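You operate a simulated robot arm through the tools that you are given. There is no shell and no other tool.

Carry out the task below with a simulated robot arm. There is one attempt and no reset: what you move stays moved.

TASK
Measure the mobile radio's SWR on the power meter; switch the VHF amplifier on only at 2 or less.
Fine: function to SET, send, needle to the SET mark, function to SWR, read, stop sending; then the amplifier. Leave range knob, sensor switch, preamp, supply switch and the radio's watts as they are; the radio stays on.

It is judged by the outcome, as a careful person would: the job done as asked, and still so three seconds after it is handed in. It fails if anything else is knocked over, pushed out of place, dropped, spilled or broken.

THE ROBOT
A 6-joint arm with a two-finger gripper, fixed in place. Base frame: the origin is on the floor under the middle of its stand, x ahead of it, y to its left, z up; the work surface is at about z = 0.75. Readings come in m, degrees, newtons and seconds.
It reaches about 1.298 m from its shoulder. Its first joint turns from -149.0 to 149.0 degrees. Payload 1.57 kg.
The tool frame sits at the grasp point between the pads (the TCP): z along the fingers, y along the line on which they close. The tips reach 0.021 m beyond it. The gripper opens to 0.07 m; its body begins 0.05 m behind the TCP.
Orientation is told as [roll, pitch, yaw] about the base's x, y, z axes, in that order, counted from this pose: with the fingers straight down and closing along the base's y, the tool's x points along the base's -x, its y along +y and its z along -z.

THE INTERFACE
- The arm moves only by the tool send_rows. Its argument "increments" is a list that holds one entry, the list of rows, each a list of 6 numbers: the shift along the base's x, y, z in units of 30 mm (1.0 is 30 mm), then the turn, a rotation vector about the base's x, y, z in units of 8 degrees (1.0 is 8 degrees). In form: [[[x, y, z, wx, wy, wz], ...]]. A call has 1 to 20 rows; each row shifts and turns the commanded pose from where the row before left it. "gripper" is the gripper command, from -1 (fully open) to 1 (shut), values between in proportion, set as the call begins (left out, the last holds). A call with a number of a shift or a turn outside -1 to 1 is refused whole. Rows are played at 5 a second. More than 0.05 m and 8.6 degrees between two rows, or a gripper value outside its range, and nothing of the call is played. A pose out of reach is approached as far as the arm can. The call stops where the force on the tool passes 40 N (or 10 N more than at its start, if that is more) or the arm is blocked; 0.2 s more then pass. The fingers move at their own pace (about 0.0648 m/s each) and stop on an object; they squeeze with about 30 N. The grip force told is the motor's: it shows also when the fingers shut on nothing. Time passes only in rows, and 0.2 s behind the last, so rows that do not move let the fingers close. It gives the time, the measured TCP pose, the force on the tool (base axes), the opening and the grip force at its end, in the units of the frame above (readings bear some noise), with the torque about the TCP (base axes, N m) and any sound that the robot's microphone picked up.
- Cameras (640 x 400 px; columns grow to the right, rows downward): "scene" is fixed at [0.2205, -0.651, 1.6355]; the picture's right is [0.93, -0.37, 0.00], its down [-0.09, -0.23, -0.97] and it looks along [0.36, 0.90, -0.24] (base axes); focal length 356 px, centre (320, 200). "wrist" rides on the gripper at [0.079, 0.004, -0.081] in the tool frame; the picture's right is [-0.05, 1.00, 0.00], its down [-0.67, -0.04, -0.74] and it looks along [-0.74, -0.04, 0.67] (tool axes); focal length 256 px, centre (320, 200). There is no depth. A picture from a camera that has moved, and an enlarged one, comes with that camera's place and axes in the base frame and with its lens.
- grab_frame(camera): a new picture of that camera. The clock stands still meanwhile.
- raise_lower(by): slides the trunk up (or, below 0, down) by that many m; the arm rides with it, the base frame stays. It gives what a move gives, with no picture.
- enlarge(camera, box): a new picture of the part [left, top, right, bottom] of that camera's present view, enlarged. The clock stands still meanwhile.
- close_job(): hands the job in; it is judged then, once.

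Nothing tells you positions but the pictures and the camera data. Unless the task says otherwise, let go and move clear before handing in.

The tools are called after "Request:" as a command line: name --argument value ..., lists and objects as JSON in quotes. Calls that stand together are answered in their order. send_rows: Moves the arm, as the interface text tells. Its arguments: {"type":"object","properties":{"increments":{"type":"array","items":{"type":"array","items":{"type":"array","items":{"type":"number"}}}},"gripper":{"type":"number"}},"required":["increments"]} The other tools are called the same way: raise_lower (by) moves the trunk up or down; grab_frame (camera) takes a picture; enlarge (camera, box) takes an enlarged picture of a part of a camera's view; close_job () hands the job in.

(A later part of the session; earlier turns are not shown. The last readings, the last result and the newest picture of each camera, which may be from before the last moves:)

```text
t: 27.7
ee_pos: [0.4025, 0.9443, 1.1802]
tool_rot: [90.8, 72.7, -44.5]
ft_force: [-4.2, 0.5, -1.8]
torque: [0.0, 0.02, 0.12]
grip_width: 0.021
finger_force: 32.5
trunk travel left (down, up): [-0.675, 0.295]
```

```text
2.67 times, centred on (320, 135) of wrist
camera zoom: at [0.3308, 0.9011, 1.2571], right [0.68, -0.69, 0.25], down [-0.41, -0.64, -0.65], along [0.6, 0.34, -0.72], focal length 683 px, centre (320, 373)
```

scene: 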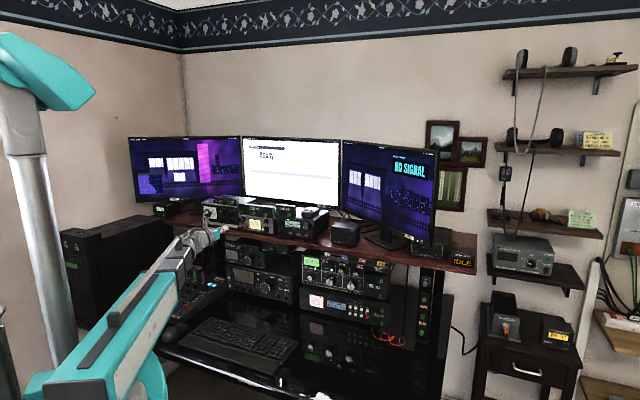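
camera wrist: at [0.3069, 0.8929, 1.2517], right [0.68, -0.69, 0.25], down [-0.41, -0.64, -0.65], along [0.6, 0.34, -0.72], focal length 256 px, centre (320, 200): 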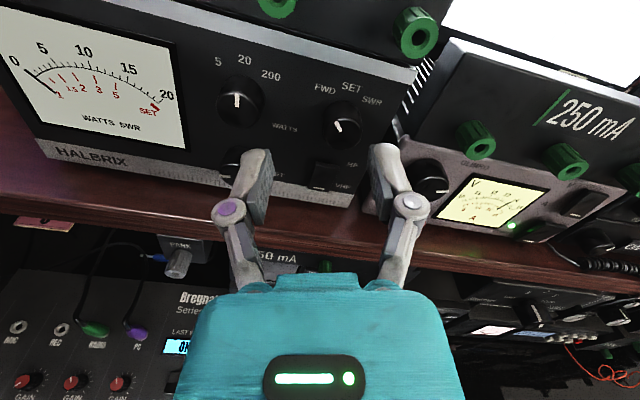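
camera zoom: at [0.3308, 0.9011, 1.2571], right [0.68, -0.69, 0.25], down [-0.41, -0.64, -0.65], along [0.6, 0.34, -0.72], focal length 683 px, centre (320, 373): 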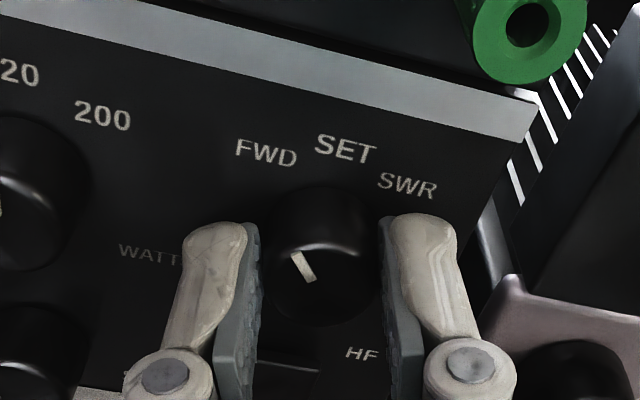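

The knob is gripped (21 mm) with only ~4 N of side load. Now I'll turn it clockwise about the panel normal, first part of the way, watching force.

Request:
send_rows --increments '[[[0, 0, 0, 0.619, 0.619, 0], [0, 0, 0, 0.619, 0.619, 0], [0, 0, 0, 0.619, 0.619, 0]]]'

Request:
enlarge --camera "wrist" --box '[200, 60, 440, 210]'

```text
t: 28.5
ee_pos: [0.4024, 0.9452, 1.1814]
tool_rot: [-92.5, 86.1, 132.4]
ft_force: [-4.9, -2.8, -3.4]
torque: [-0.09, 0.11, 0.09]
grip_width: 0.0209
finger_force: 31.9
trunk travel left (down, up): [-0.675, 0.295]
```

```text
2.67 times, centred on (320, 135) of wrist
camera zoom: at [0.3514, 0.8804, 1.2591], right [0.7, -0.7, -0.12], down [-0.58, -0.47, -0.66], along [0.41, 0.53, -0.74], focal length 683 px, centre (320, 373)
```

zoom: 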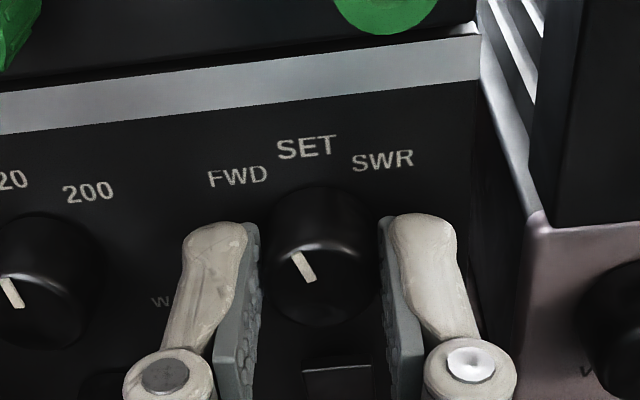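

The knob turned with the hand by 21° and loads stay low. Turning the remaining ~14°.

Request:
send_rows --increments '[[[0, 0, 0, 0.619, 0.619, 0], [0, 0, 0, 0.619, 0.619, 0], [0, 0, 0, 0, 0, 0]]]'

Request:
enlarge --camera "wrist" --box '[200, 60, 440, 210]'

Request:
enlarge --camera "scene" --box '[216, 203, 248, 223]'

```text
t: 29.3
ee_pos: [0.4025, 0.9455, 1.1803]
tool_rot: [-90.5, 72.3, 134.3]
ft_force: [-3.8, -4.2, -4.7]
torque: [-0.24, 0.27, 0.08]
grip_width: 0.0211
finger_force: 31.6
trunk travel left (down, up): [-0.675, 0.295]
```

```text
2.67 times, centred on (320, 135) of wrist
camera zoom: at [0.3648, 0.867, 1.2545], right [0.66, -0.66, -0.35], down [-0.69, -0.36, -0.63], along [0.29, 0.66, -0.69], focal length 683 px, centre (320, 373)
```

zoom: 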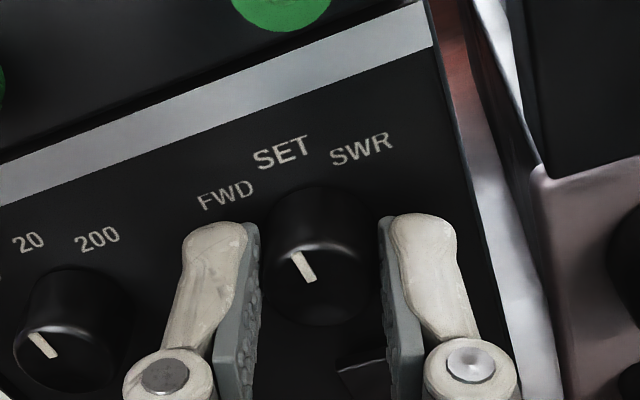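

```text
16.00 times, centred on (232, 213) of scene
camera zoom: at [0.2205, -0.651, 1.6355], right [0.93, -0.37, 0.0], down [-0.09, -0.23, -0.97], along [0.36, 0.9, -0.24], focal length 5699 px, centre (1728, -8)
```

zoom: 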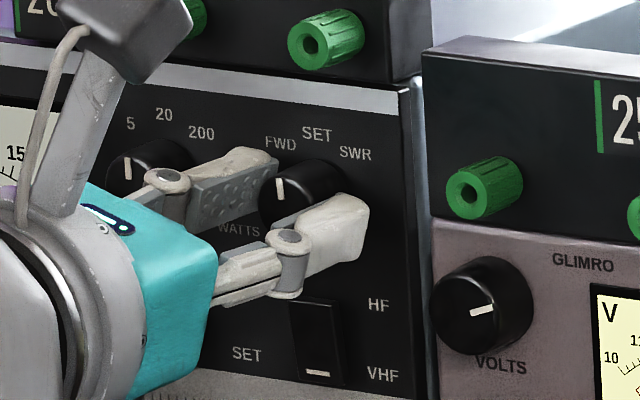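

The pointer is now straight up at SET. I'll let go and back away, then check the knob from the scene camera.

Request:
send_rows --increments '[[[0, 0, 0, 0, 0, 0], [0, 0, 0, 0, 0, 0]]]' --gripper -0.31

Request:
enlarge --camera "scene" --box '[216, 203, 248, 223]'

Request:
enlarge --camera "wrist" --box '[200, 60, 440, 210]'

```text
t: 29.9
ee_pos: [0.4026, 0.9448, 1.1788]
tool_rot: [-90.5, 72.5, 134.4]
ft_force: [1.0, -0.8, -0.4]
torque: [-0.01, 0.0, 0.03]
grip_width: 0.046
finger_force: 0.1
trunk travel left (down, up): [-0.675, 0.295]
```

```text
16.00 times, centred on (232, 213) of scene
camera zoom: at [0.2205, -0.651, 1.6355], right [0.93, -0.37, 0.0], down [-0.09, -0.23, -0.97], along [0.36, 0.9, -0.24], focal length 5699 px, centre (1728, -8)
```

zoom: 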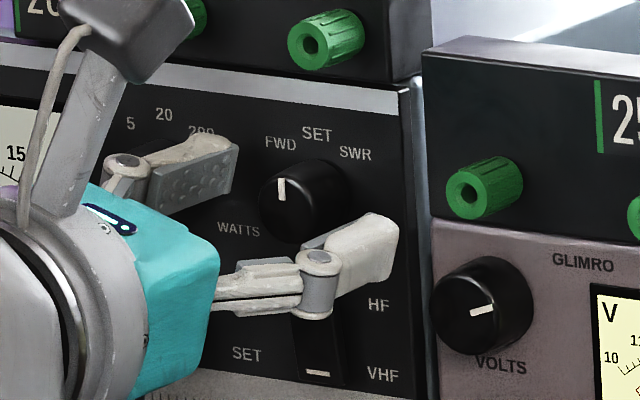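

```text
2.67 times, centred on (320, 135) of wrist
camera zoom: at [0.3652, 0.8673, 1.2545], right [0.66, -0.66, -0.35], down [-0.69, -0.36, -0.63], along [0.29, 0.66, -0.7], focal length 683 px, centre (320, 373)
```

zoom: 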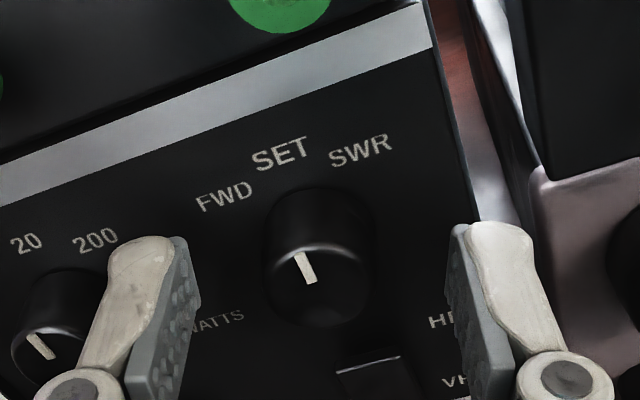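

The function knob clicked into SET. Next is the radio: I'll back straight out, undo the roll, and traverse right toward the SEND button with fingers closed, staying well in front of everything.

Request:
send_rows --increments '[[[-0.6, -0.6, 0, 0, 0, 0], [-0.6, -0.6, 0, 0, 0, 0], [-0.6, -0.6, 0, 0, 0, 0], [-0.6, -0.6, 0, 0, 0, 0]]]'

Request:
send_rows --increments '[[[0.66, -0.66, 0, -0.387, -0.387, 0], [0.66, -0.66, 0, -0.387, -0.387, 0], [0.66, -0.66, 0, -0.387, -0.387, 0], [0.66, -0.66, 0, -0.387, -0.387, 0], [0.66, -0.66, 0, 0, 0, -0.3], [0.66, -0.66, 0, 0, 0, -0.3], [0.66, -0.66, 0, 0, 0, -0.3], [0.66, -0.66, 0, 0, 0, -0.3], [0.66, -0.66, 0, 0, 0, 0], [0.66, -0.66, 0, 0, 0, 0], [0.66, -0.66, 0, 0, 0, 0]]]' --gripper 1

Request:
grab_frame --camera "wrist"

Request:
enlarge --camera "scene" --box '[196, 192, 324, 272]'

```text
t: 30.9
ee_pos: [0.3303, 0.8731, 1.1802]
tool_rot: [-90.5, 72.4, 134.3]
ft_force: [0.2, 0.2, 1.1]
torque: [0.02, -0.01, 0.0]
grip_width: 0.0458
finger_force: 0.0
trunk travel left (down, up): [-0.675, 0.295]
```

```text
t: 33.3
ee_pos: [0.5479, 0.6559, 1.1794]
tool_rot: [-144.7, 89.7, 70.4]
ft_force: [-0.9, 0.4, 1.0]
torque: [0.0, -0.02, 0.0]
grip_width: 0.0002
finger_force: 28.8
trunk travel left (down, up): [-0.675, 0.295]
```

```text
taken
camera wrist: at [0.4848, 0.6046, 1.2595], right [0.58, -0.81, -0.05], down [-0.63, -0.4, -0.67], along [0.52, 0.42, -0.74], focal length 256 px, centre (320, 200)
```

wrist: 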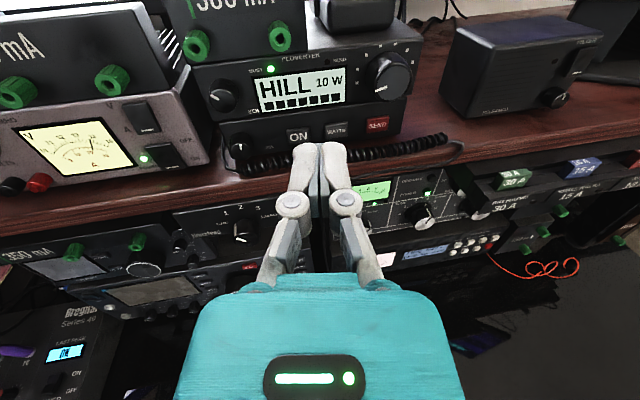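

```text
5.00 times, centred on (260, 232) of scene
camera zoom: at [0.2205, -0.651, 1.6355], right [0.93, -0.37, 0.0], down [-0.09, -0.23, -0.97], along [0.36, 0.9, -0.24], focal length 1781 px, centre (620, 40)
```

zoom: 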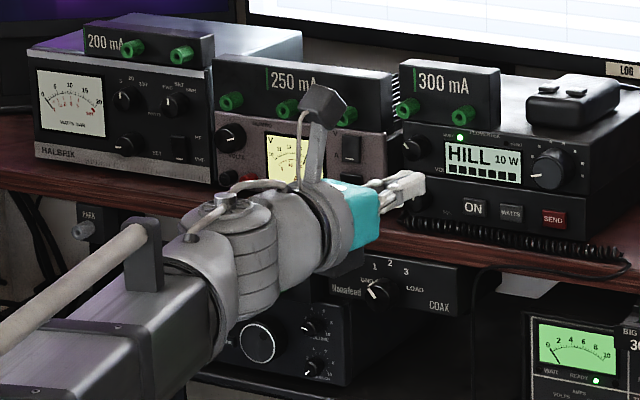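

Now I'm in front of the radio, looking down at its ON, WATTS and SEND buttons. BUSY is lit; I'll look closely at that and at the button row.

Request:
enlarge --camera "wrist" --box '[280, 90, 440, 190]'

Request:
enlarge --camera "wrist" --box '[200, 40, 440, 190]'

Request:
enlarge --camera "scene" --box '[276, 212, 324, 242]'

```text
4.00 times, centred on (360, 140) of wrist
camera zoom: at [0.4848, 0.6046, 1.2595], right [0.58, -0.81, -0.05], down [-0.63, -0.4, -0.67], along [0.52, 0.42, -0.74], focal length 1024 px, centre (160, 440)
```

zoom: 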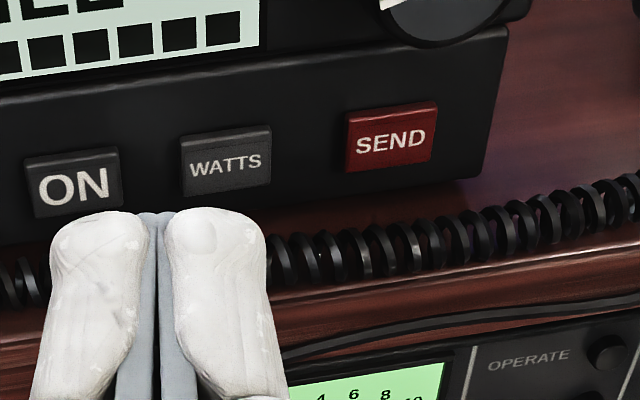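

```text
2.67 times, centred on (320, 115) of wrist
camera zoom: at [0.4848, 0.6046, 1.2595], right [0.58, -0.81, -0.05], down [-0.63, -0.4, -0.67], along [0.52, 0.42, -0.74], focal length 683 px, centre (320, 427)
```

zoom: 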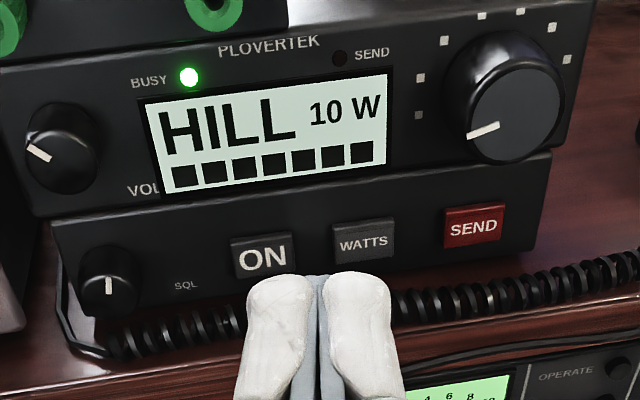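

```text
13.33 times, centred on (300, 227) of scene
camera zoom: at [0.2205, -0.651, 1.6355], right [0.93, -0.37, 0.0], down [-0.09, -0.23, -0.97], along [0.36, 0.9, -0.24], focal length 4749 px, centre (587, -160)
```

zoom: 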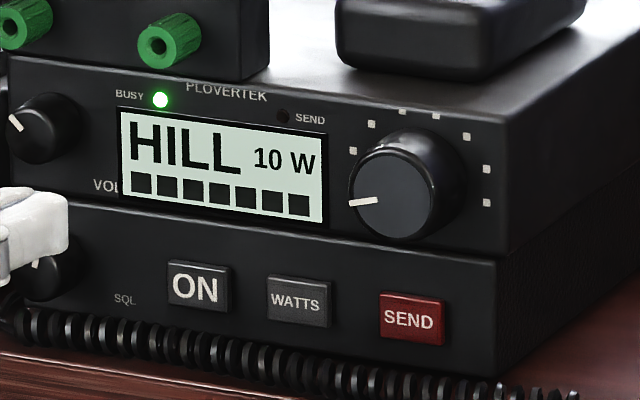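

The SEND button triangulates to U ≈ 0.000, N ≈ 0.979, Z ≈ 1.123, 4 cm right of WATTS. BUSY has been lit every time I looked. I'll square up to the panel in front of SEND first, still about 10 cm short.

Request:
send_rows --increments '[[[0.462, -0.462, 0, 0, 0, 0.306], [0.462, -0.462, 0, 0, 0, 0.306], [0.462, -0.462, 0, 0, 0, 0.306], [0.462, -0.462, 0, 0, 0, 0.306]]]'

Request:
raise_lower --by -0.051

Request:
enlarge --camera "wrist" --box '[200, 40, 440, 190]'

Request:
enlarge --camera "scene" --box '[260, 205, 324, 245]'

```text
t: 34.3
ee_pos: [0.6036, 0.5995, 1.1802]
tool_rot: [-151.5, 89.8, 73.6]
ft_force: [-0.2, 0.8, -0.1]
torque: [0.0, 0.01, -0.01]
grip_width: 0.0
finger_force: 28.4
trunk travel left (down, up): [-0.675, 0.295]
```

```text
t: 35.3
ee_pos: [0.6044, 0.5997, 1.1301]
tool_rot: [-154.2, 89.8, 71.0]
ft_force: [0.1, 0.5, 0.2]
torque: [0.0, 0.0, -0.02]
grip_width: 0.0
finger_force: 28.4
trunk travel left (down, up): [-0.624, 0.346]
```

```text
2.67 times, centred on (320, 115) of wrist
camera zoom: at [0.5505, 0.5383, 1.2086], right [0.71, -0.7, -0.05], down [-0.55, -0.5, -0.67], along [0.44, 0.5, -0.74], focal length 683 px, centre (320, 427)
```

zoom: 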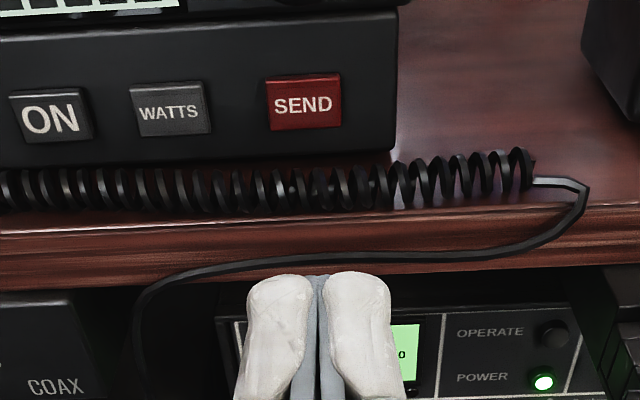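

```text
10.00 times, centred on (292, 225) of scene
camera zoom: at [0.2205, -0.651, 1.6355], right [0.93, -0.37, 0.0], down [-0.09, -0.23, -0.97], along [0.36, 0.9, -0.24], focal length 3562 px, centre (600, -50)
```

zoom: 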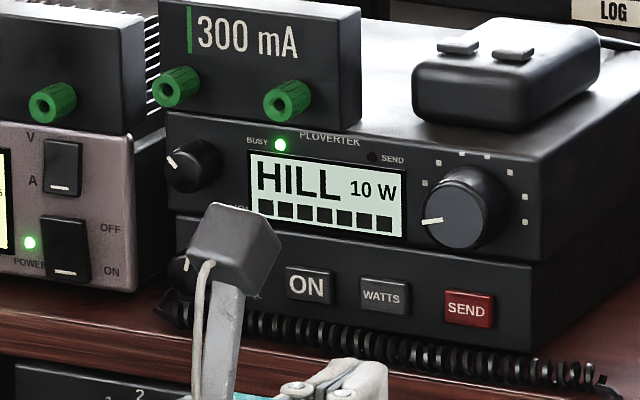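

I'm squared up and about 10 cm in front of SEND with clearance to the cord below and the tuning knob above. I'll advance to about 6 mm short of the button and re-check.

Request:
send_rows --increments '[[[0.54, 0.62, 0, 0, 0, 0], [0.54, 0.62, 0, 0, 0, 0], [0.567, 0.607, 0, 0, 0, 0], [0.587, 0.587, 0, 0, 0, 0], [0, 0, 0, 0, 0, 0]]]'

Request:
enlarge --camera "wrist" --box '[200, 40, 440, 190]'

Request:
enlarge --camera "scene" --box '[276, 212, 324, 242]'

```text
t: 36.5
ee_pos: [0.6719, 0.6727, 1.1288]
tool_rot: [-152.8, 89.8, 72.3]
ft_force: [-0.4, 0.5, 0.3]
torque: [0.0, 0.0, 0.01]
grip_width: 0.0001
finger_force: 28.9
trunk travel left (down, up): [-0.624, 0.346]
```

```text
2.67 times, centred on (320, 115) of wrist
camera zoom: at [0.6176, 0.6118, 1.2084], right [0.71, -0.7, -0.05], down [-0.55, -0.5, -0.67], along [0.44, 0.5, -0.74], focal length 683 px, centre (320, 427)
```

zoom: 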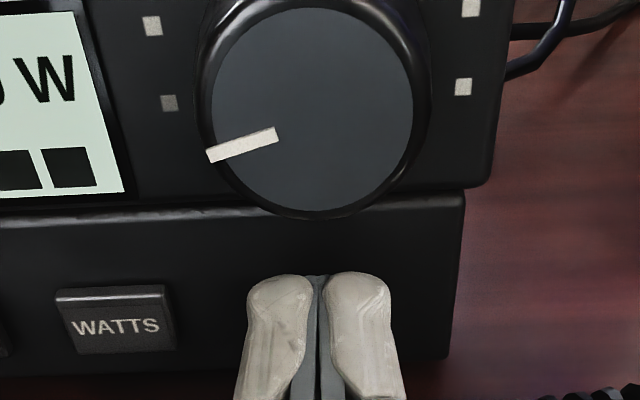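

```text
13.33 times, centred on (300, 227) of scene
camera zoom: at [0.2205, -0.651, 1.6355], right [0.93, -0.37, 0.0], down [-0.09, -0.23, -0.97], along [0.36, 0.9, -0.24], focal length 4749 px, centre (587, -160)
```

zoom: 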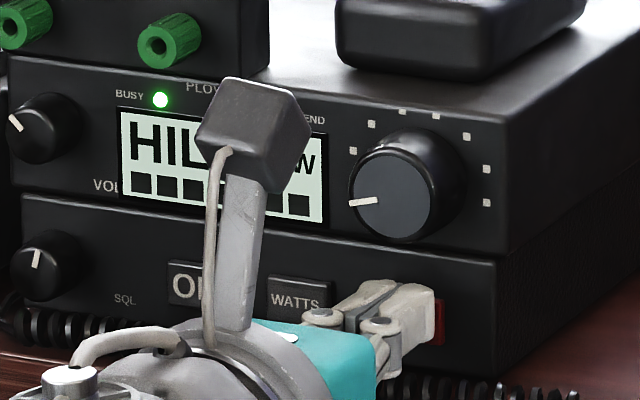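

The fingertips are right in front of SEND. I'll press forward in ~2 mm steps, watching force.

Request:
send_rows --increments '[[[0.047, 0.047, 0, 0, 0, 0], [0.047, 0.047, 0, 0, 0, 0], [0.047, 0.047, 0, 0, 0, 0]]]'

Request:
enlarge --camera "scene" --box '[276, 212, 324, 242]'

```text
t: 37.3
ee_pos: [0.6762, 0.6766, 1.1289]
tool_rot: [-151.3, 89.8, 73.7]
ft_force: [-0.9, -0.7, -0.8]
torque: [0.0, 0.04, 0.01]
grip_width: 0.006
finger_force: 28.4
trunk travel left (down, up): [-0.624, 0.346]
```

```text
13.33 times, centred on (300, 227) of scene
camera zoom: at [0.2205, -0.651, 1.6355], right [0.93, -0.37, 0.0], down [-0.09, -0.23, -0.97], along [0.36, 0.9, -0.24], focal length 4749 px, centre (587, -160)
```

zoom: 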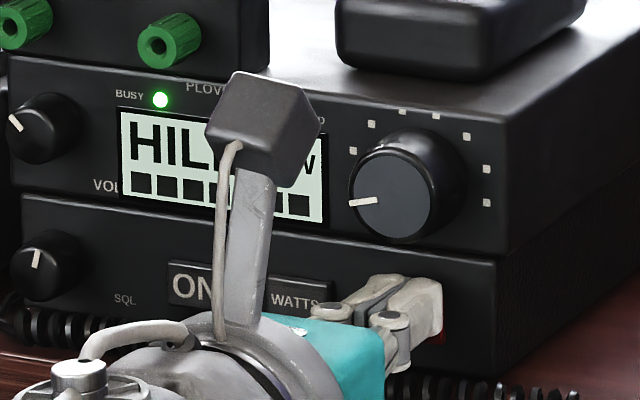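

The gripper opening now reads 6 mm though I commanded it shut. Let me look closely before going on.

Request:
enlarge --camera "wrist" --box '[240, 80, 400, 180]'

Request:
enlarge --camera "scene" --box '[300, 228, 316, 238]'

```text
4.00 times, centred on (320, 130) of wrist
camera zoom: at [0.6217, 0.6155, 1.2086], right [0.71, -0.7, -0.06], down [-0.55, -0.5, -0.67], along [0.44, 0.5, -0.74], focal length 1024 px, centre (320, 480)
```

zoom: 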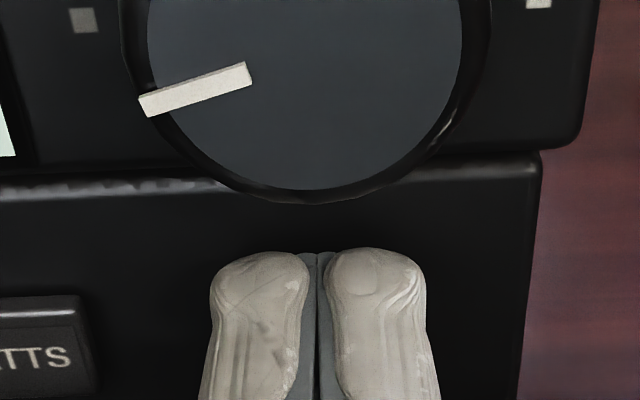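

```text
16.00 times, centred on (308, 233) of scene
camera zoom: at [0.2205, -0.651, 1.6355], right [0.93, -0.37, 0.0], down [-0.09, -0.23, -0.97], along [0.36, 0.9, -0.24], focal length 5699 px, centre (512, -328)
```

zoom: 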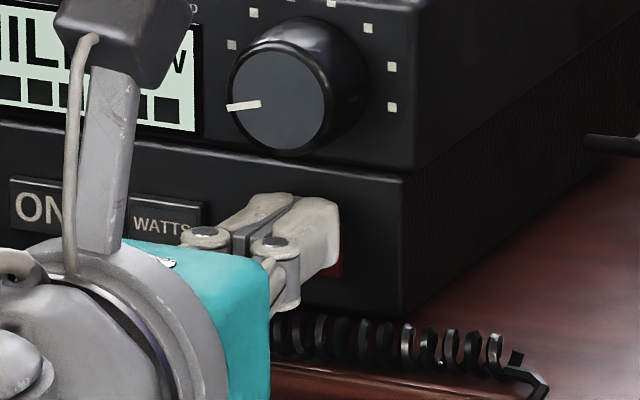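

Nothing visible is caught between the pads. I'll hold still one step and read again.

Request:
send_rows --increments '[[[0, 0, 0, 0, 0, 0]]]'

```text
t: 37.7
ee_pos: [0.6757, 0.6772, 1.13]
tool_rot: [-154.6, 89.8, 70.5]
ft_force: [0.0, -0.9, 0.5]
torque: [0.03, 0.0, -0.04]
grip_width: 0.006
finger_force: 28.5
trunk travel left (down, up): [-0.624, 0.346]
```

The reading is steady but the fingers look unchanged in the picture, so I'll go on pressing gently in small steps.

Request:
send_rows --increments '[[[0.047, 0.047, 0, 0, 0, 0], [0, 0, 0, 0, 0, 0]]]'

Request:
enlarge --camera "scene" --box '[276, 212, 324, 242]'

Request:
enlarge --camera "wrist" --box '[200, 40, 440, 190]'

```text
t: 38.3
ee_pos: [0.676, 0.6777, 1.129]
tool_rot: [-155.4, 89.7, 69.6]
ft_force: [-2.3, -1.1, -1.2]
torque: [-0.04, 0.01, 0.01]
grip_width: 0.0064
finger_force: 28.5
trunk travel left (down, up): [-0.624, 0.346]
heard: click
```

```text
13.33 times, centred on (300, 227) of scene
camera zoom: at [0.2205, -0.651, 1.6355], right [0.93, -0.37, 0.0], down [-0.09, -0.23, -0.97], along [0.36, 0.9, -0.24], focal length 4749 px, centre (587, -160)
```

zoom: 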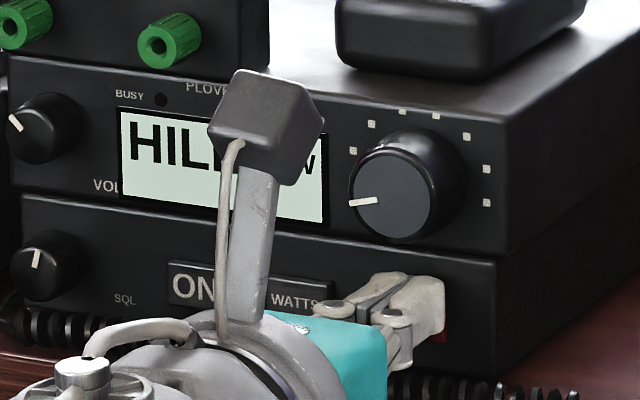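

```text
2.67 times, centred on (320, 115) of wrist
camera zoom: at [0.6228, 0.6167, 1.2087], right [0.71, -0.7, -0.05], down [-0.55, -0.5, -0.67], along [0.44, 0.5, -0.74], focal length 683 px, centre (320, 427)
```

zoom: 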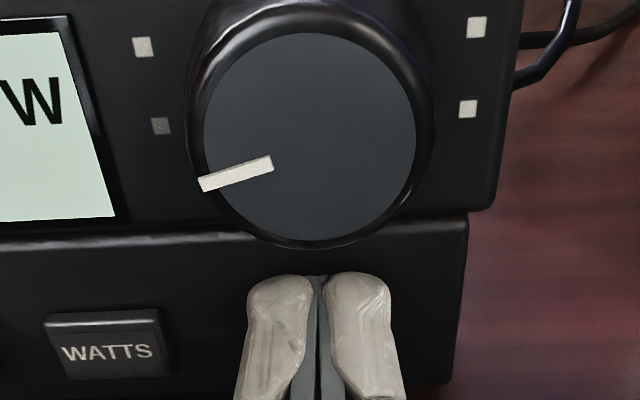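

A click: BUSY went dark and the display bars cleared, so the radio seems to be sending. I'll back off and confirm it has latched.

Request:
send_rows --increments '[[[-0.3, -0.3, 0, 0, 0, 0], [-0.6, -0.6, 0, 0, 0, 0], [-0.6, -0.6, 0, 0, 0, 0], [-0.6, -0.6, 0, 0, 0, 0], [-0.5, -0.5, 0, 0, 0, 0]]]'

Request:
enlarge --camera "scene" --box '[260, 205, 324, 245]'

Request:
enlarge --camera "scene" --box '[196, 195, 260, 235]'

Request:
enlarge --camera "wrist" --box '[160, 0, 480, 200]'

```text
t: 39.5
ee_pos: [0.5981, 0.6006, 1.1289]
tool_rot: [-153.8, 89.9, 71.1]
ft_force: [-0.3, 1.1, -0.2]
torque: [0.0, 0.0, 0.0]
grip_width: 0.0002
finger_force: 28.4
trunk travel left (down, up): [-0.624, 0.346]
```

```text
10.00 times, centred on (292, 225) of scene
camera zoom: at [0.2205, -0.651, 1.6355], right [0.93, -0.37, 0.0], down [-0.09, -0.23, -0.97], along [0.36, 0.9, -0.24], focal length 3562 px, centre (600, -50)
```

zoom: 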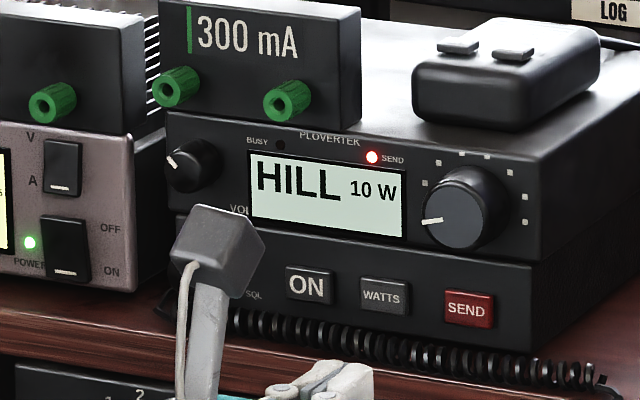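

```text
10.00 times, centred on (228, 215) of scene
camera zoom: at [0.2205, -0.651, 1.6355], right [0.93, -0.37, 0.0], down [-0.09, -0.23, -0.97], along [0.36, 0.9, -0.24], focal length 3562 px, centre (1240, 50)
```

zoom: 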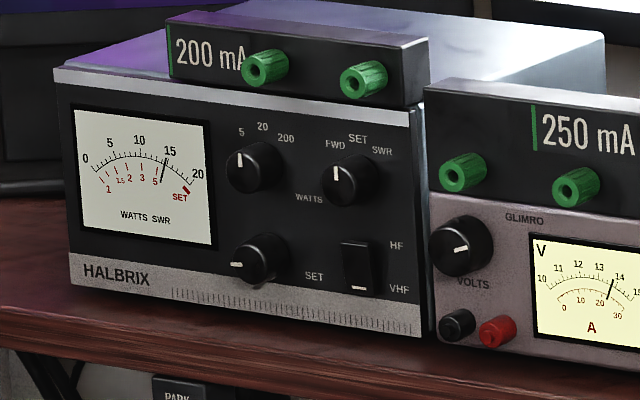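

```text
2.00 times, centred on (320, 100) of wrist
camera zoom: at [0.5444, 0.5384, 1.2086], right [0.71, -0.71, -0.05], down [-0.55, -0.5, -0.67], along [0.44, 0.5, -0.74], focal length 512 px, centre (320, 400)
```

zoom: 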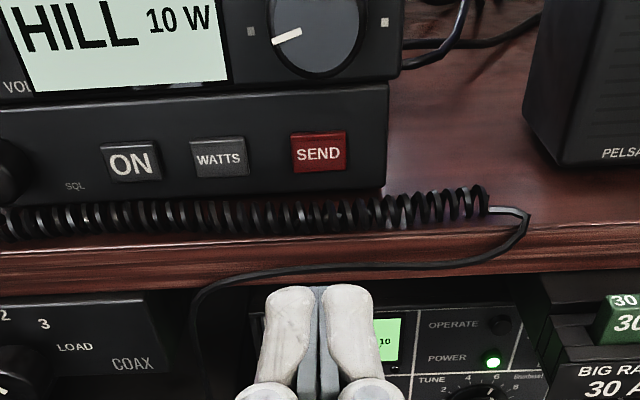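

The SEND light is red and latched, and with function at SET the needle stands near 14, short of the red SET mark at full scale. Now I'll go back to the meter's SET knob: traverse left, hand rolled −35° ready for a clockwise turn, fingers part-open.

Request:
send_rows --increments '[[[-0.679, 0.679, 0, 0, 0, 0], [-0.679, 0.679, 0, 0, 0, 0], [-0.679, 0.679, 0, 0, 0, 0], [-0.679, 0.679, 0, 0, 0, 0], [-0.679, 0.679, 0, 0, 0, 0], [-0.679, 0.679, 0, -0.38, -0.38, 0], [-0.679, 0.679, 0, -0.38, -0.38, 0], [-0.679, 0.679, 0, -0.38, -0.38, 0], [-0.679, 0.679, 0, -0.38, -0.38, 0], [-0.679, 0.679, 0, -0.38, -0.38, 0], [-0.679, 0.679, 0, -0.38, -0.38, 0], [-0.679, 0.679, 0, -0.38, -0.38, 0], [-0.679, 0.679, 0, -0.435, -0.435, 0], [-0.679, 0.679, 0, 0, 0, 0], [-0.679, 0.679, 0, 0, 0, 0]]]' --gripper -0.31

Request:
raise_lower --by 0.008

Request:
grab_frame --camera "wrist"

Request:
enlarge --camera "wrist" --box '[240, 50, 432, 170]'

```text
t: 42.7
ee_pos: [0.2924, 0.9067, 1.1285]
tool_rot: [90.2, 55.1, -44.6]
ft_force: [-0.2, 0.4, 0.3]
torque: [0.0, -0.01, 0.03]
grip_width: 0.0459
finger_force: 0.1
trunk travel left (down, up): [-0.624, 0.346]
```

```text
t: 43.2
ee_pos: [0.2914, 0.9069, 1.1372]
tool_rot: [90.3, 55.2, -44.7]
ft_force: [0.2, -0.1, 0.9]
torque: [-0.01, -0.01, 0.02]
grip_width: 0.0457
finger_force: 0.0
trunk travel left (down, up): [-0.632, 0.338]
```

```text
taken
camera wrist: at [0.2052, 0.8778, 1.2045], right [0.6, -0.6, 0.53], down [-0.27, -0.78, -0.57], along [0.75, 0.2, -0.63], focal length 256 px, centre (320, 200)
```

wrist: 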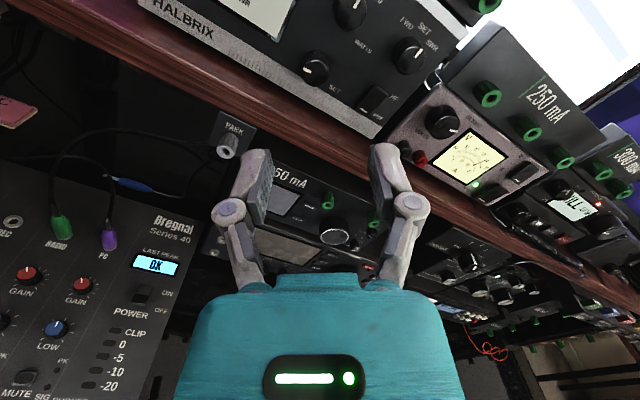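

```text
3.33 times, centred on (336, 110) of wrist
camera zoom: at [0.2052, 0.8778, 1.2045], right [0.6, -0.6, 0.53], down [-0.27, -0.78, -0.57], along [0.75, 0.2, -0.63], focal length 853 px, centre (267, 500)
```

zoom: 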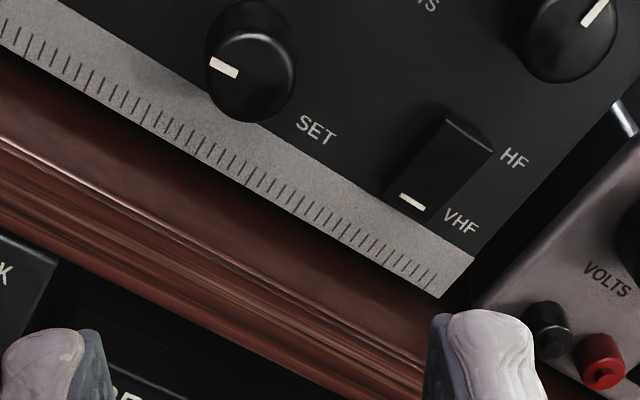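

The SET knob axis comes out at U ≈ −0.437, Z ≈ 1.136, almost straight ahead. I'll advance to about 2 cm short and check alignment again.

Request:
send_rows --increments '[[[0.478, 0.5, 0, 0, 0, 0], [0.478, 0.5, 0, 0, 0, 0], [0.478, 0.5, 0, 0, 0, 0], [0.478, 0.5, 0, 0, 0, 0], [0, 0, 0, 0, 0, 0]]]' --gripper -0.14

Request:
enlarge --camera "wrist" --box '[200, 50, 440, 200]'

Request:
enlarge --camera "scene" --box '[196, 195, 260, 235]'

```text
t: 44.4
ee_pos: [0.3493, 0.9651, 1.1368]
tool_rot: [90.2, 55.1, -44.6]
ft_force: [0.0, 0.3, -0.2]
torque: [0.0, 0.02, -0.04]
grip_width: 0.0399
finger_force: 0.0
trunk travel left (down, up): [-0.632, 0.338]
```

```text
2.67 times, centred on (320, 125) of wrist
camera zoom: at [0.2632, 0.9379, 1.2044], right [0.6, -0.6, 0.53], down [-0.27, -0.78, -0.57], along [0.75, 0.2, -0.63], focal length 683 px, centre (320, 400)
```

zoom: 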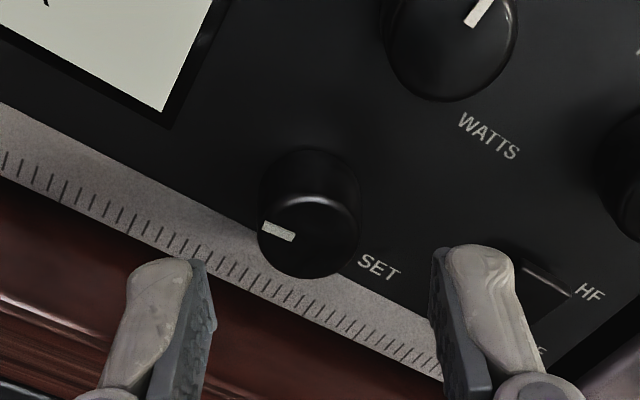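

```text
10.00 times, centred on (228, 215) of scene
camera zoom: at [0.2205, -0.651, 1.6355], right [0.93, -0.37, 0.0], down [-0.09, -0.23, -0.97], along [0.36, 0.9, -0.24], focal length 3562 px, centre (1240, 50)
```

zoom: 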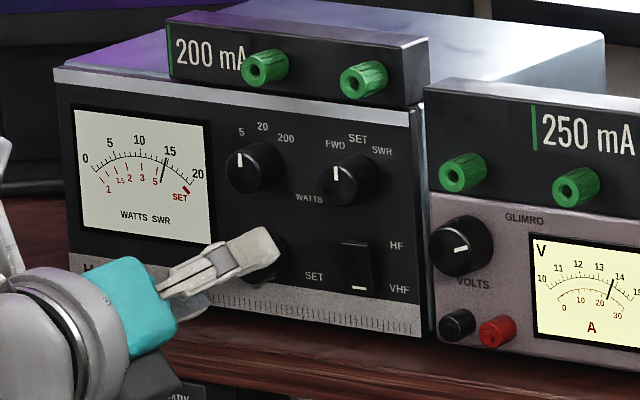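

Still lined up within 2 mm, and the scene camera keeps a clear view of the needle. I'll correct 2 mm left, advance to straddle the knob, and then close on it.

Request:
send_rows --increments '[[[0.17, 0.22, 0, 0, 0, 0], [0.17, 0.22, 0, 0, 0, 0], [0.19, 0.2, 0, 0, 0, 0], [0, 0, 0, 0, 0, 0]]]'

Request:
enlarge --camera "wrist" --box '[200, 50, 440, 200]'

```text
t: 45.4
ee_pos: [0.3653, 0.9853, 1.1371]
tool_rot: [90.2, 55.1, -44.7]
ft_force: [-0.5, 0.9, -1.0]
torque: [0.02, 0.0, -0.01]
grip_width: 0.0397
finger_force: 0.1
trunk travel left (down, up): [-0.632, 0.338]
```

```text
2.67 times, centred on (320, 125) of wrist
camera zoom: at [0.2787, 0.9575, 1.2045], right [0.6, -0.6, 0.53], down [-0.27, -0.78, -0.57], along [0.75, 0.2, -0.63], focal length 683 px, centre (320, 400)
```

zoom: 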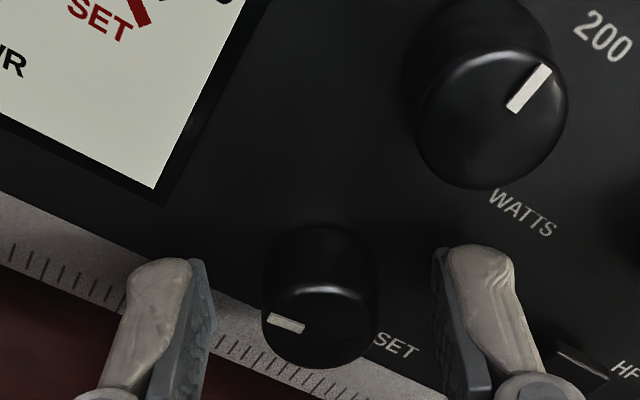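

Well centred. Closing on the SET knob.

Request:
send_rows --increments '[[[0, 0, 0, 0, 0, 0], [0, 0, 0, 0, 0, 0], [0, 0, 0, 0, 0, 0]]]' --gripper 1

Request:
send_rows --increments '[[[0, 0, 0, 0.53, 0.53, 0], [0, 0, 0, 0.53, 0.53, 0], [0, 0, 0, 0, 0, 0]]]'

Request:
enlarge --camera "scene" --box '[200, 200, 248, 230]'

Request:
enlarge --camera "wrist" --box '[200, 50, 440, 200]'

```text
t: 46.2
ee_pos: [0.3648, 0.9858, 1.1378]
tool_rot: [90.2, 55.2, -44.7]
ft_force: [-1.5, -1.4, -0.7]
torque: [-0.07, 0.05, -0.04]
grip_width: 0.021
finger_force: 31.3
trunk travel left (down, up): [-0.632, 0.338]
```

```text
t: 47.0
ee_pos: [0.3648, 0.9856, 1.1381]
tool_rot: [90.5, 67.1, -44.5]
ft_force: [0.6, -0.8, -1.2]
torque: [0.16, -0.15, 0.17]
grip_width: 0.0212
finger_force: 32.1
trunk travel left (down, up): [-0.632, 0.338]
```

```text
13.33 times, centred on (224, 215) of scene
camera zoom: at [0.2205, -0.651, 1.6355], right [0.93, -0.37, 0.0], down [-0.09, -0.23, -0.97], along [0.36, 0.9, -0.24], focal length 4749 px, centre (1600, 0)
```

zoom: 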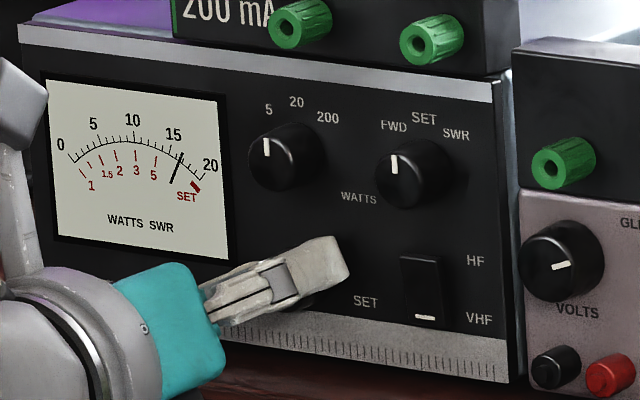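

```text
2.67 times, centred on (320, 125) of wrist
camera zoom: at [0.2892, 0.9465, 1.2119], right [0.67, -0.66, 0.34], down [-0.36, -0.69, -0.63], along [0.65, 0.3, -0.7], focal length 683 px, centre (320, 400)
```

zoom: 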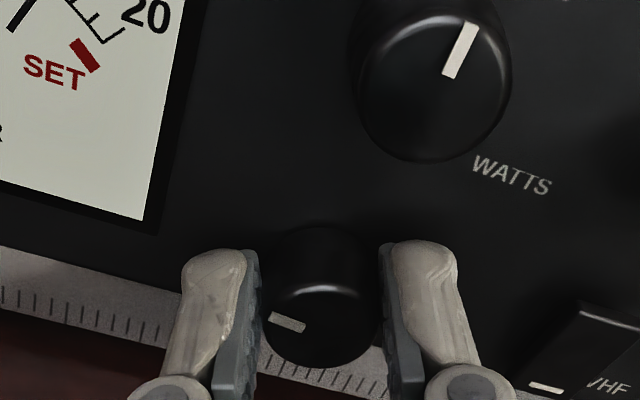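

The needle rose from about 14 to 16.5 with a 12° turn, so it works as expected. I'll turn about 12° more and look closer.

Request:
send_rows --increments '[[[0, 0, 0, 0.53, 0.53, 0], [0, 0, 0, 0.53, 0.53, 0], [0, 0, 0, 0, 0, 0]]]'

Request:
enlarge --camera "scene" --box '[200, 202, 220, 222]'

Request:
enlarge --camera "wrist" --box '[120, 0, 440, 200]'

```text
t: 47.8
ee_pos: [0.3659, 0.9854, 1.1367]
tool_rot: [91.0, 79.1, -44.1]
ft_force: [1.8, -0.5, 1.3]
torque: [0.41, -0.38, 0.17]
grip_width: 0.0212
finger_force: 31.8
trunk travel left (down, up): [-0.632, 0.338]
```

```text
16.00 times, centred on (210, 212) of scene
camera zoom: at [0.2205, -0.651, 1.6355], right [0.93, -0.37, 0.0], down [-0.09, -0.23, -0.97], along [0.36, 0.9, -0.24], focal length 5699 px, centre (2080, 8)
```

zoom: 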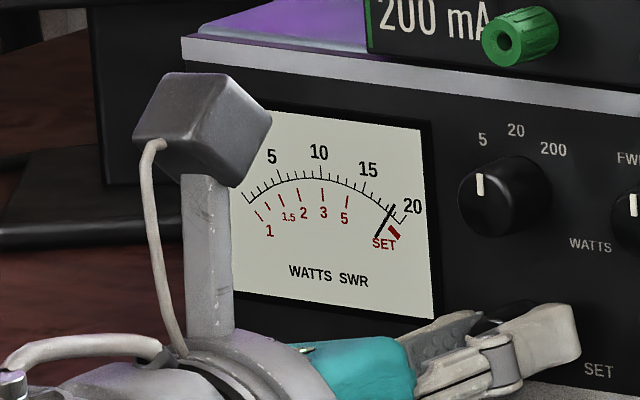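

```text
2.00 times, centred on (280, 100) of wrist
camera zoom: at [0.3009, 0.9349, 1.216], right [0.7, -0.7, 0.14], down [-0.46, -0.59, -0.66], along [0.54, 0.4, -0.74], focal length 512 px, centre (400, 400)
```

zoom: 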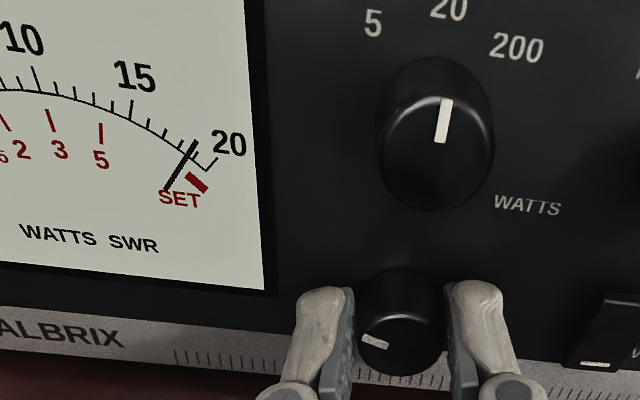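

The needle is just short of the SET mark (about 18.6; the mark sits at 20). About 7° more is needed; I'll turn 5.5° and look.

Request:
send_rows --increments '[[[0, 0, 0, 0.49, 0.49, 0], [0, 0, 0, 0, 0, 0], [0, 0, 0, 0, 0, 0]]]'

Request:
enlarge --camera "wrist" --box '[120, 0, 280, 100]'

Request:
enlarge --camera "scene" --box '[200, 202, 220, 222]'

```text
t: 48.6
ee_pos: [0.3655, 0.9853, 1.1372]
tool_rot: [91.9, 84.6, -43.1]
ft_force: [5.1, 1.6, 3.6]
torque: [-0.04, 0.02, -0.16]
grip_width: 0.0215
finger_force: 31.6
trunk travel left (down, up): [-0.632, 0.338]
```

```text
4.00 times, centred on (200, 50) of wrist
camera zoom: at [0.3064, 0.9294, 1.2167], right [0.71, -0.71, 0.04], down [-0.51, -0.54, -0.67], along [0.49, 0.45, -0.74], focal length 1024 px, centre (800, 800)
```

zoom: 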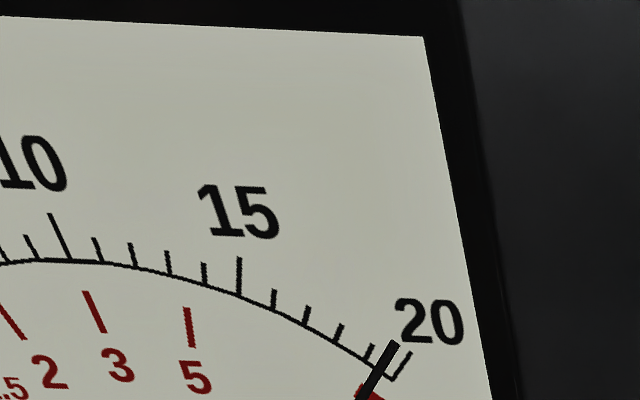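

```text
16.00 times, centred on (210, 212) of scene
camera zoom: at [0.2205, -0.651, 1.6355], right [0.93, -0.37, 0.0], down [-0.09, -0.23, -0.97], along [0.36, 0.9, -0.24], focal length 5699 px, centre (2080, 8)
```

zoom: 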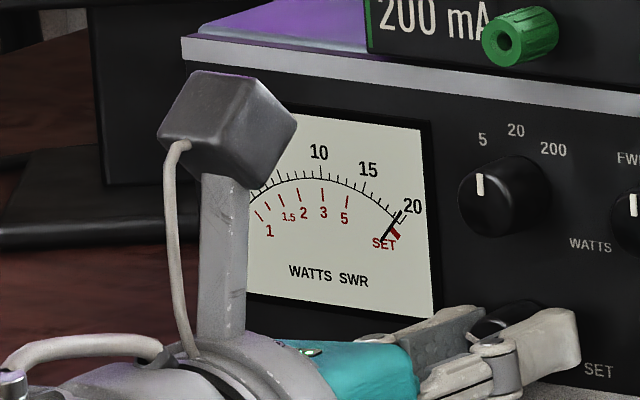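

The needle is on the edge of the SET bar at about 19.5. I'll nudge about 2° more to centre it.

Request:
send_rows --increments '[[[0, 0, 0, 0.19, 0.19, 0], [0, 0, 0, 0, 0, 0], [0, 0, 0, 0, 0, 0]]]'

Request:
enlarge --camera "wrist" --box '[140, 40, 268, 120]'

Request:
enlarge --camera "scene" --box '[204, 204, 220, 214]'

```text
t: 49.4
ee_pos: [0.3666, 0.9848, 1.1382]
tool_rot: [93.1, 86.8, -41.9]
ft_force: [5.2, 1.6, 3.4]
torque: [0.22, -0.2, -0.03]
grip_width: 0.0211
finger_force: 32.0
trunk travel left (down, up): [-0.632, 0.338]
```

```text
5.00 times, centred on (204, 80) of wrist
camera zoom: at [0.3085, 0.9273, 1.2168], right [0.71, -0.71, 0.0], down [-0.52, -0.53, -0.67], along [0.47, 0.47, -0.74], focal length 1280 px, centre (900, 800)
```

zoom: 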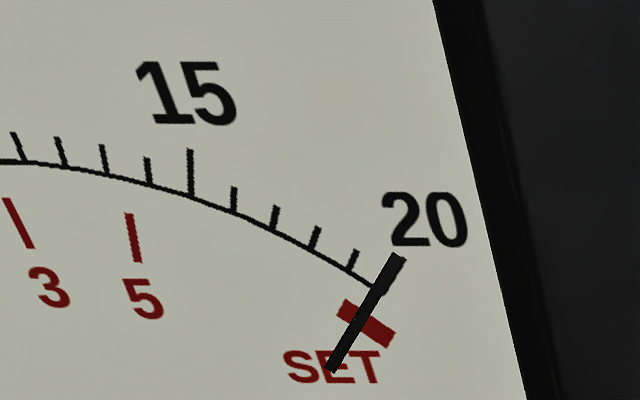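

```text
16.00 times, centred on (212, 209) of scene
camera zoom: at [0.2205, -0.651, 1.6355], right [0.93, -0.37, 0.0], down [-0.09, -0.23, -0.97], along [0.36, 0.9, -0.24], focal length 5699 px, centre (2048, 56)
```

zoom: 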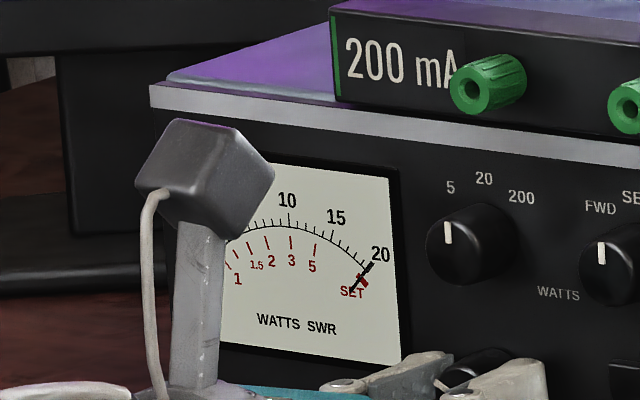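

The needle is right across the middle of the SET mark. I'll let go, and check it stays there as I back off.

Request:
send_rows --increments '[[[0, 0, 0, 0, 0, 0], [0, 0, 0, 0, 0, 0]]]' --gripper -0.14

Request:
enlarge --camera "wrist" --box '[140, 40, 268, 120]'

Request:
enlarge --camera "scene" --box '[200, 200, 248, 230]'

```text
t: 50.0
ee_pos: [0.3654, 0.9861, 1.1374]
tool_rot: [93.0, 86.8, -42.0]
ft_force: [-0.4, 0.1, -0.5]
torque: [0.04, 0.0, 0.01]
grip_width: 0.0399
finger_force: 0.1
trunk travel left (down, up): [-0.632, 0.338]
```

```text
5.00 times, centred on (204, 80) of wrist
camera zoom: at [0.3078, 0.9276, 1.2166], right [0.71, -0.71, 0.0], down [-0.52, -0.53, -0.67], along [0.47, 0.47, -0.74], focal length 1280 px, centre (900, 800)
```

zoom: 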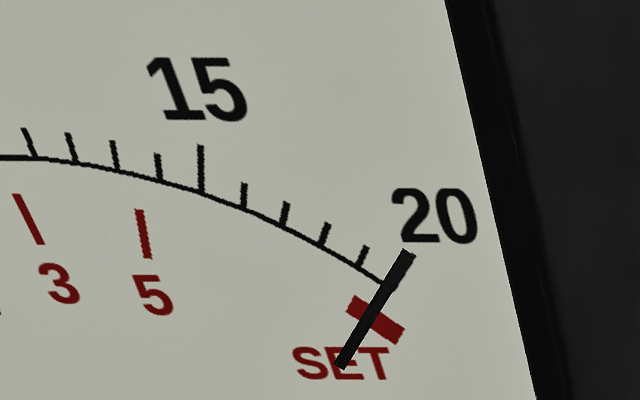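

```text
13.33 times, centred on (224, 215) of scene
camera zoom: at [0.2205, -0.651, 1.6355], right [0.93, -0.37, 0.0], down [-0.09, -0.23, -0.97], along [0.36, 0.9, -0.24], focal length 4749 px, centre (1600, 0)
```

zoom: 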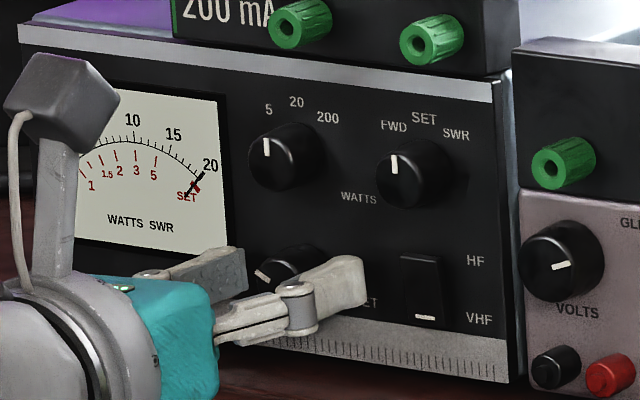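

Holding steady on the mark. Now back out, shift right and up to the function knob for the SET→SWR turn.

Request:
send_rows --increments '[[[-0.47, -0.47, 0, 0, 0, 0], [-0.47, -0.47, 0, 0, 0, 0], [-0.47, -0.47, 0, 0, 0, 0], [0.434, -0.434, 0, -0.42, -0.42, 0], [0.434, -0.434, 0, -0.42, -0.42, 0], [0.434, -0.434, 0, -0.42, -0.42, 0], [0, 0, 0, 0, 0, 0]]]' --gripper -0.31

Request:
raise_lower --by 0.0435

Request:
enlarge --camera "wrist" --box '[200, 50, 440, 200]'

```text
t: 51.6
ee_pos: [0.3625, 0.9039, 1.1368]
tool_rot: [90.4, 72.4, -44.3]
ft_force: [0.4, 0.5, -1.0]
torque: [0.02, 0.02, 0.03]
grip_width: 0.0457
finger_force: 0.0
trunk travel left (down, up): [-0.632, 0.338]
```

```text
t: 52.5
ee_pos: [0.3602, 0.9044, 1.1819]
tool_rot: [90.5, 72.4, -44.4]
ft_force: [-0.7, 0.2, 0.8]
torque: [-0.01, -0.01, -0.02]
grip_width: 0.046
finger_force: 0.0
trunk travel left (down, up): [-0.676, 0.294]
```

```text
2.67 times, centred on (320, 125) of wrist
camera zoom: at [0.2907, 0.8599, 1.2575], right [0.69, -0.68, 0.25], down [-0.41, -0.64, -0.65], along [0.6, 0.34, -0.72], focal length 683 px, centre (320, 400)
```

zoom: 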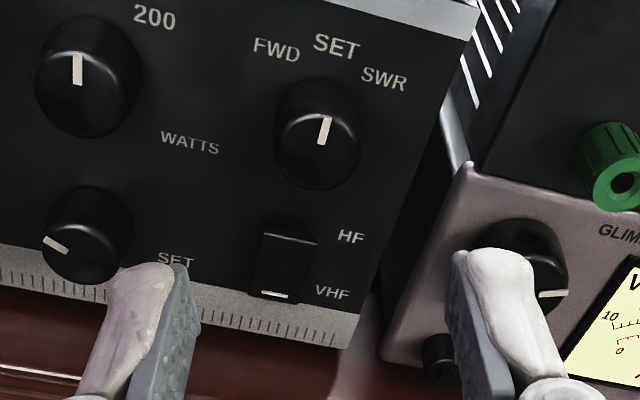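

Aligned with the function knob within about a millimetre. Advancing to straddle it, then closing.

Request:
send_rows --increments '[[[0.345, 0.345, 0, 0, 0, 0], [0.345, 0.345, 0, 0, 0, 0], [0.345, 0.345, 0, 0, 0, 0], [0.345, 0.345, 0, 0, 0, 0], [0, 0, 0, 0, 0, 0]]]'

Request:
enlarge --camera "wrist" --box '[200, 60, 440, 210]'

```text
t: 53.7
ee_pos: [0.4032, 0.9439, 1.1819]
tool_rot: [90.4, 72.5, -44.4]
ft_force: [0.8, -0.5, 1.6]
torque: [-0.02, -0.01, 0.01]
grip_width: 0.0458
finger_force: 0.1
trunk travel left (down, up): [-0.676, 0.294]
```

```text
2.67 times, centred on (320, 135) of wrist
camera zoom: at [0.3321, 0.9008, 1.2576], right [0.69, -0.68, 0.25], down [-0.41, -0.64, -0.65], along [0.6, 0.34, -0.72], focal length 683 px, centre (320, 373)
```

zoom: 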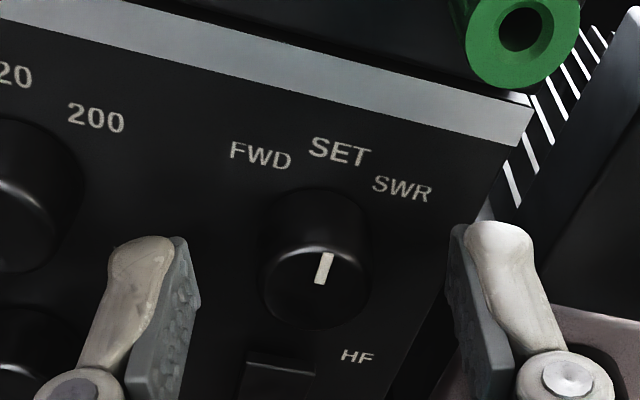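

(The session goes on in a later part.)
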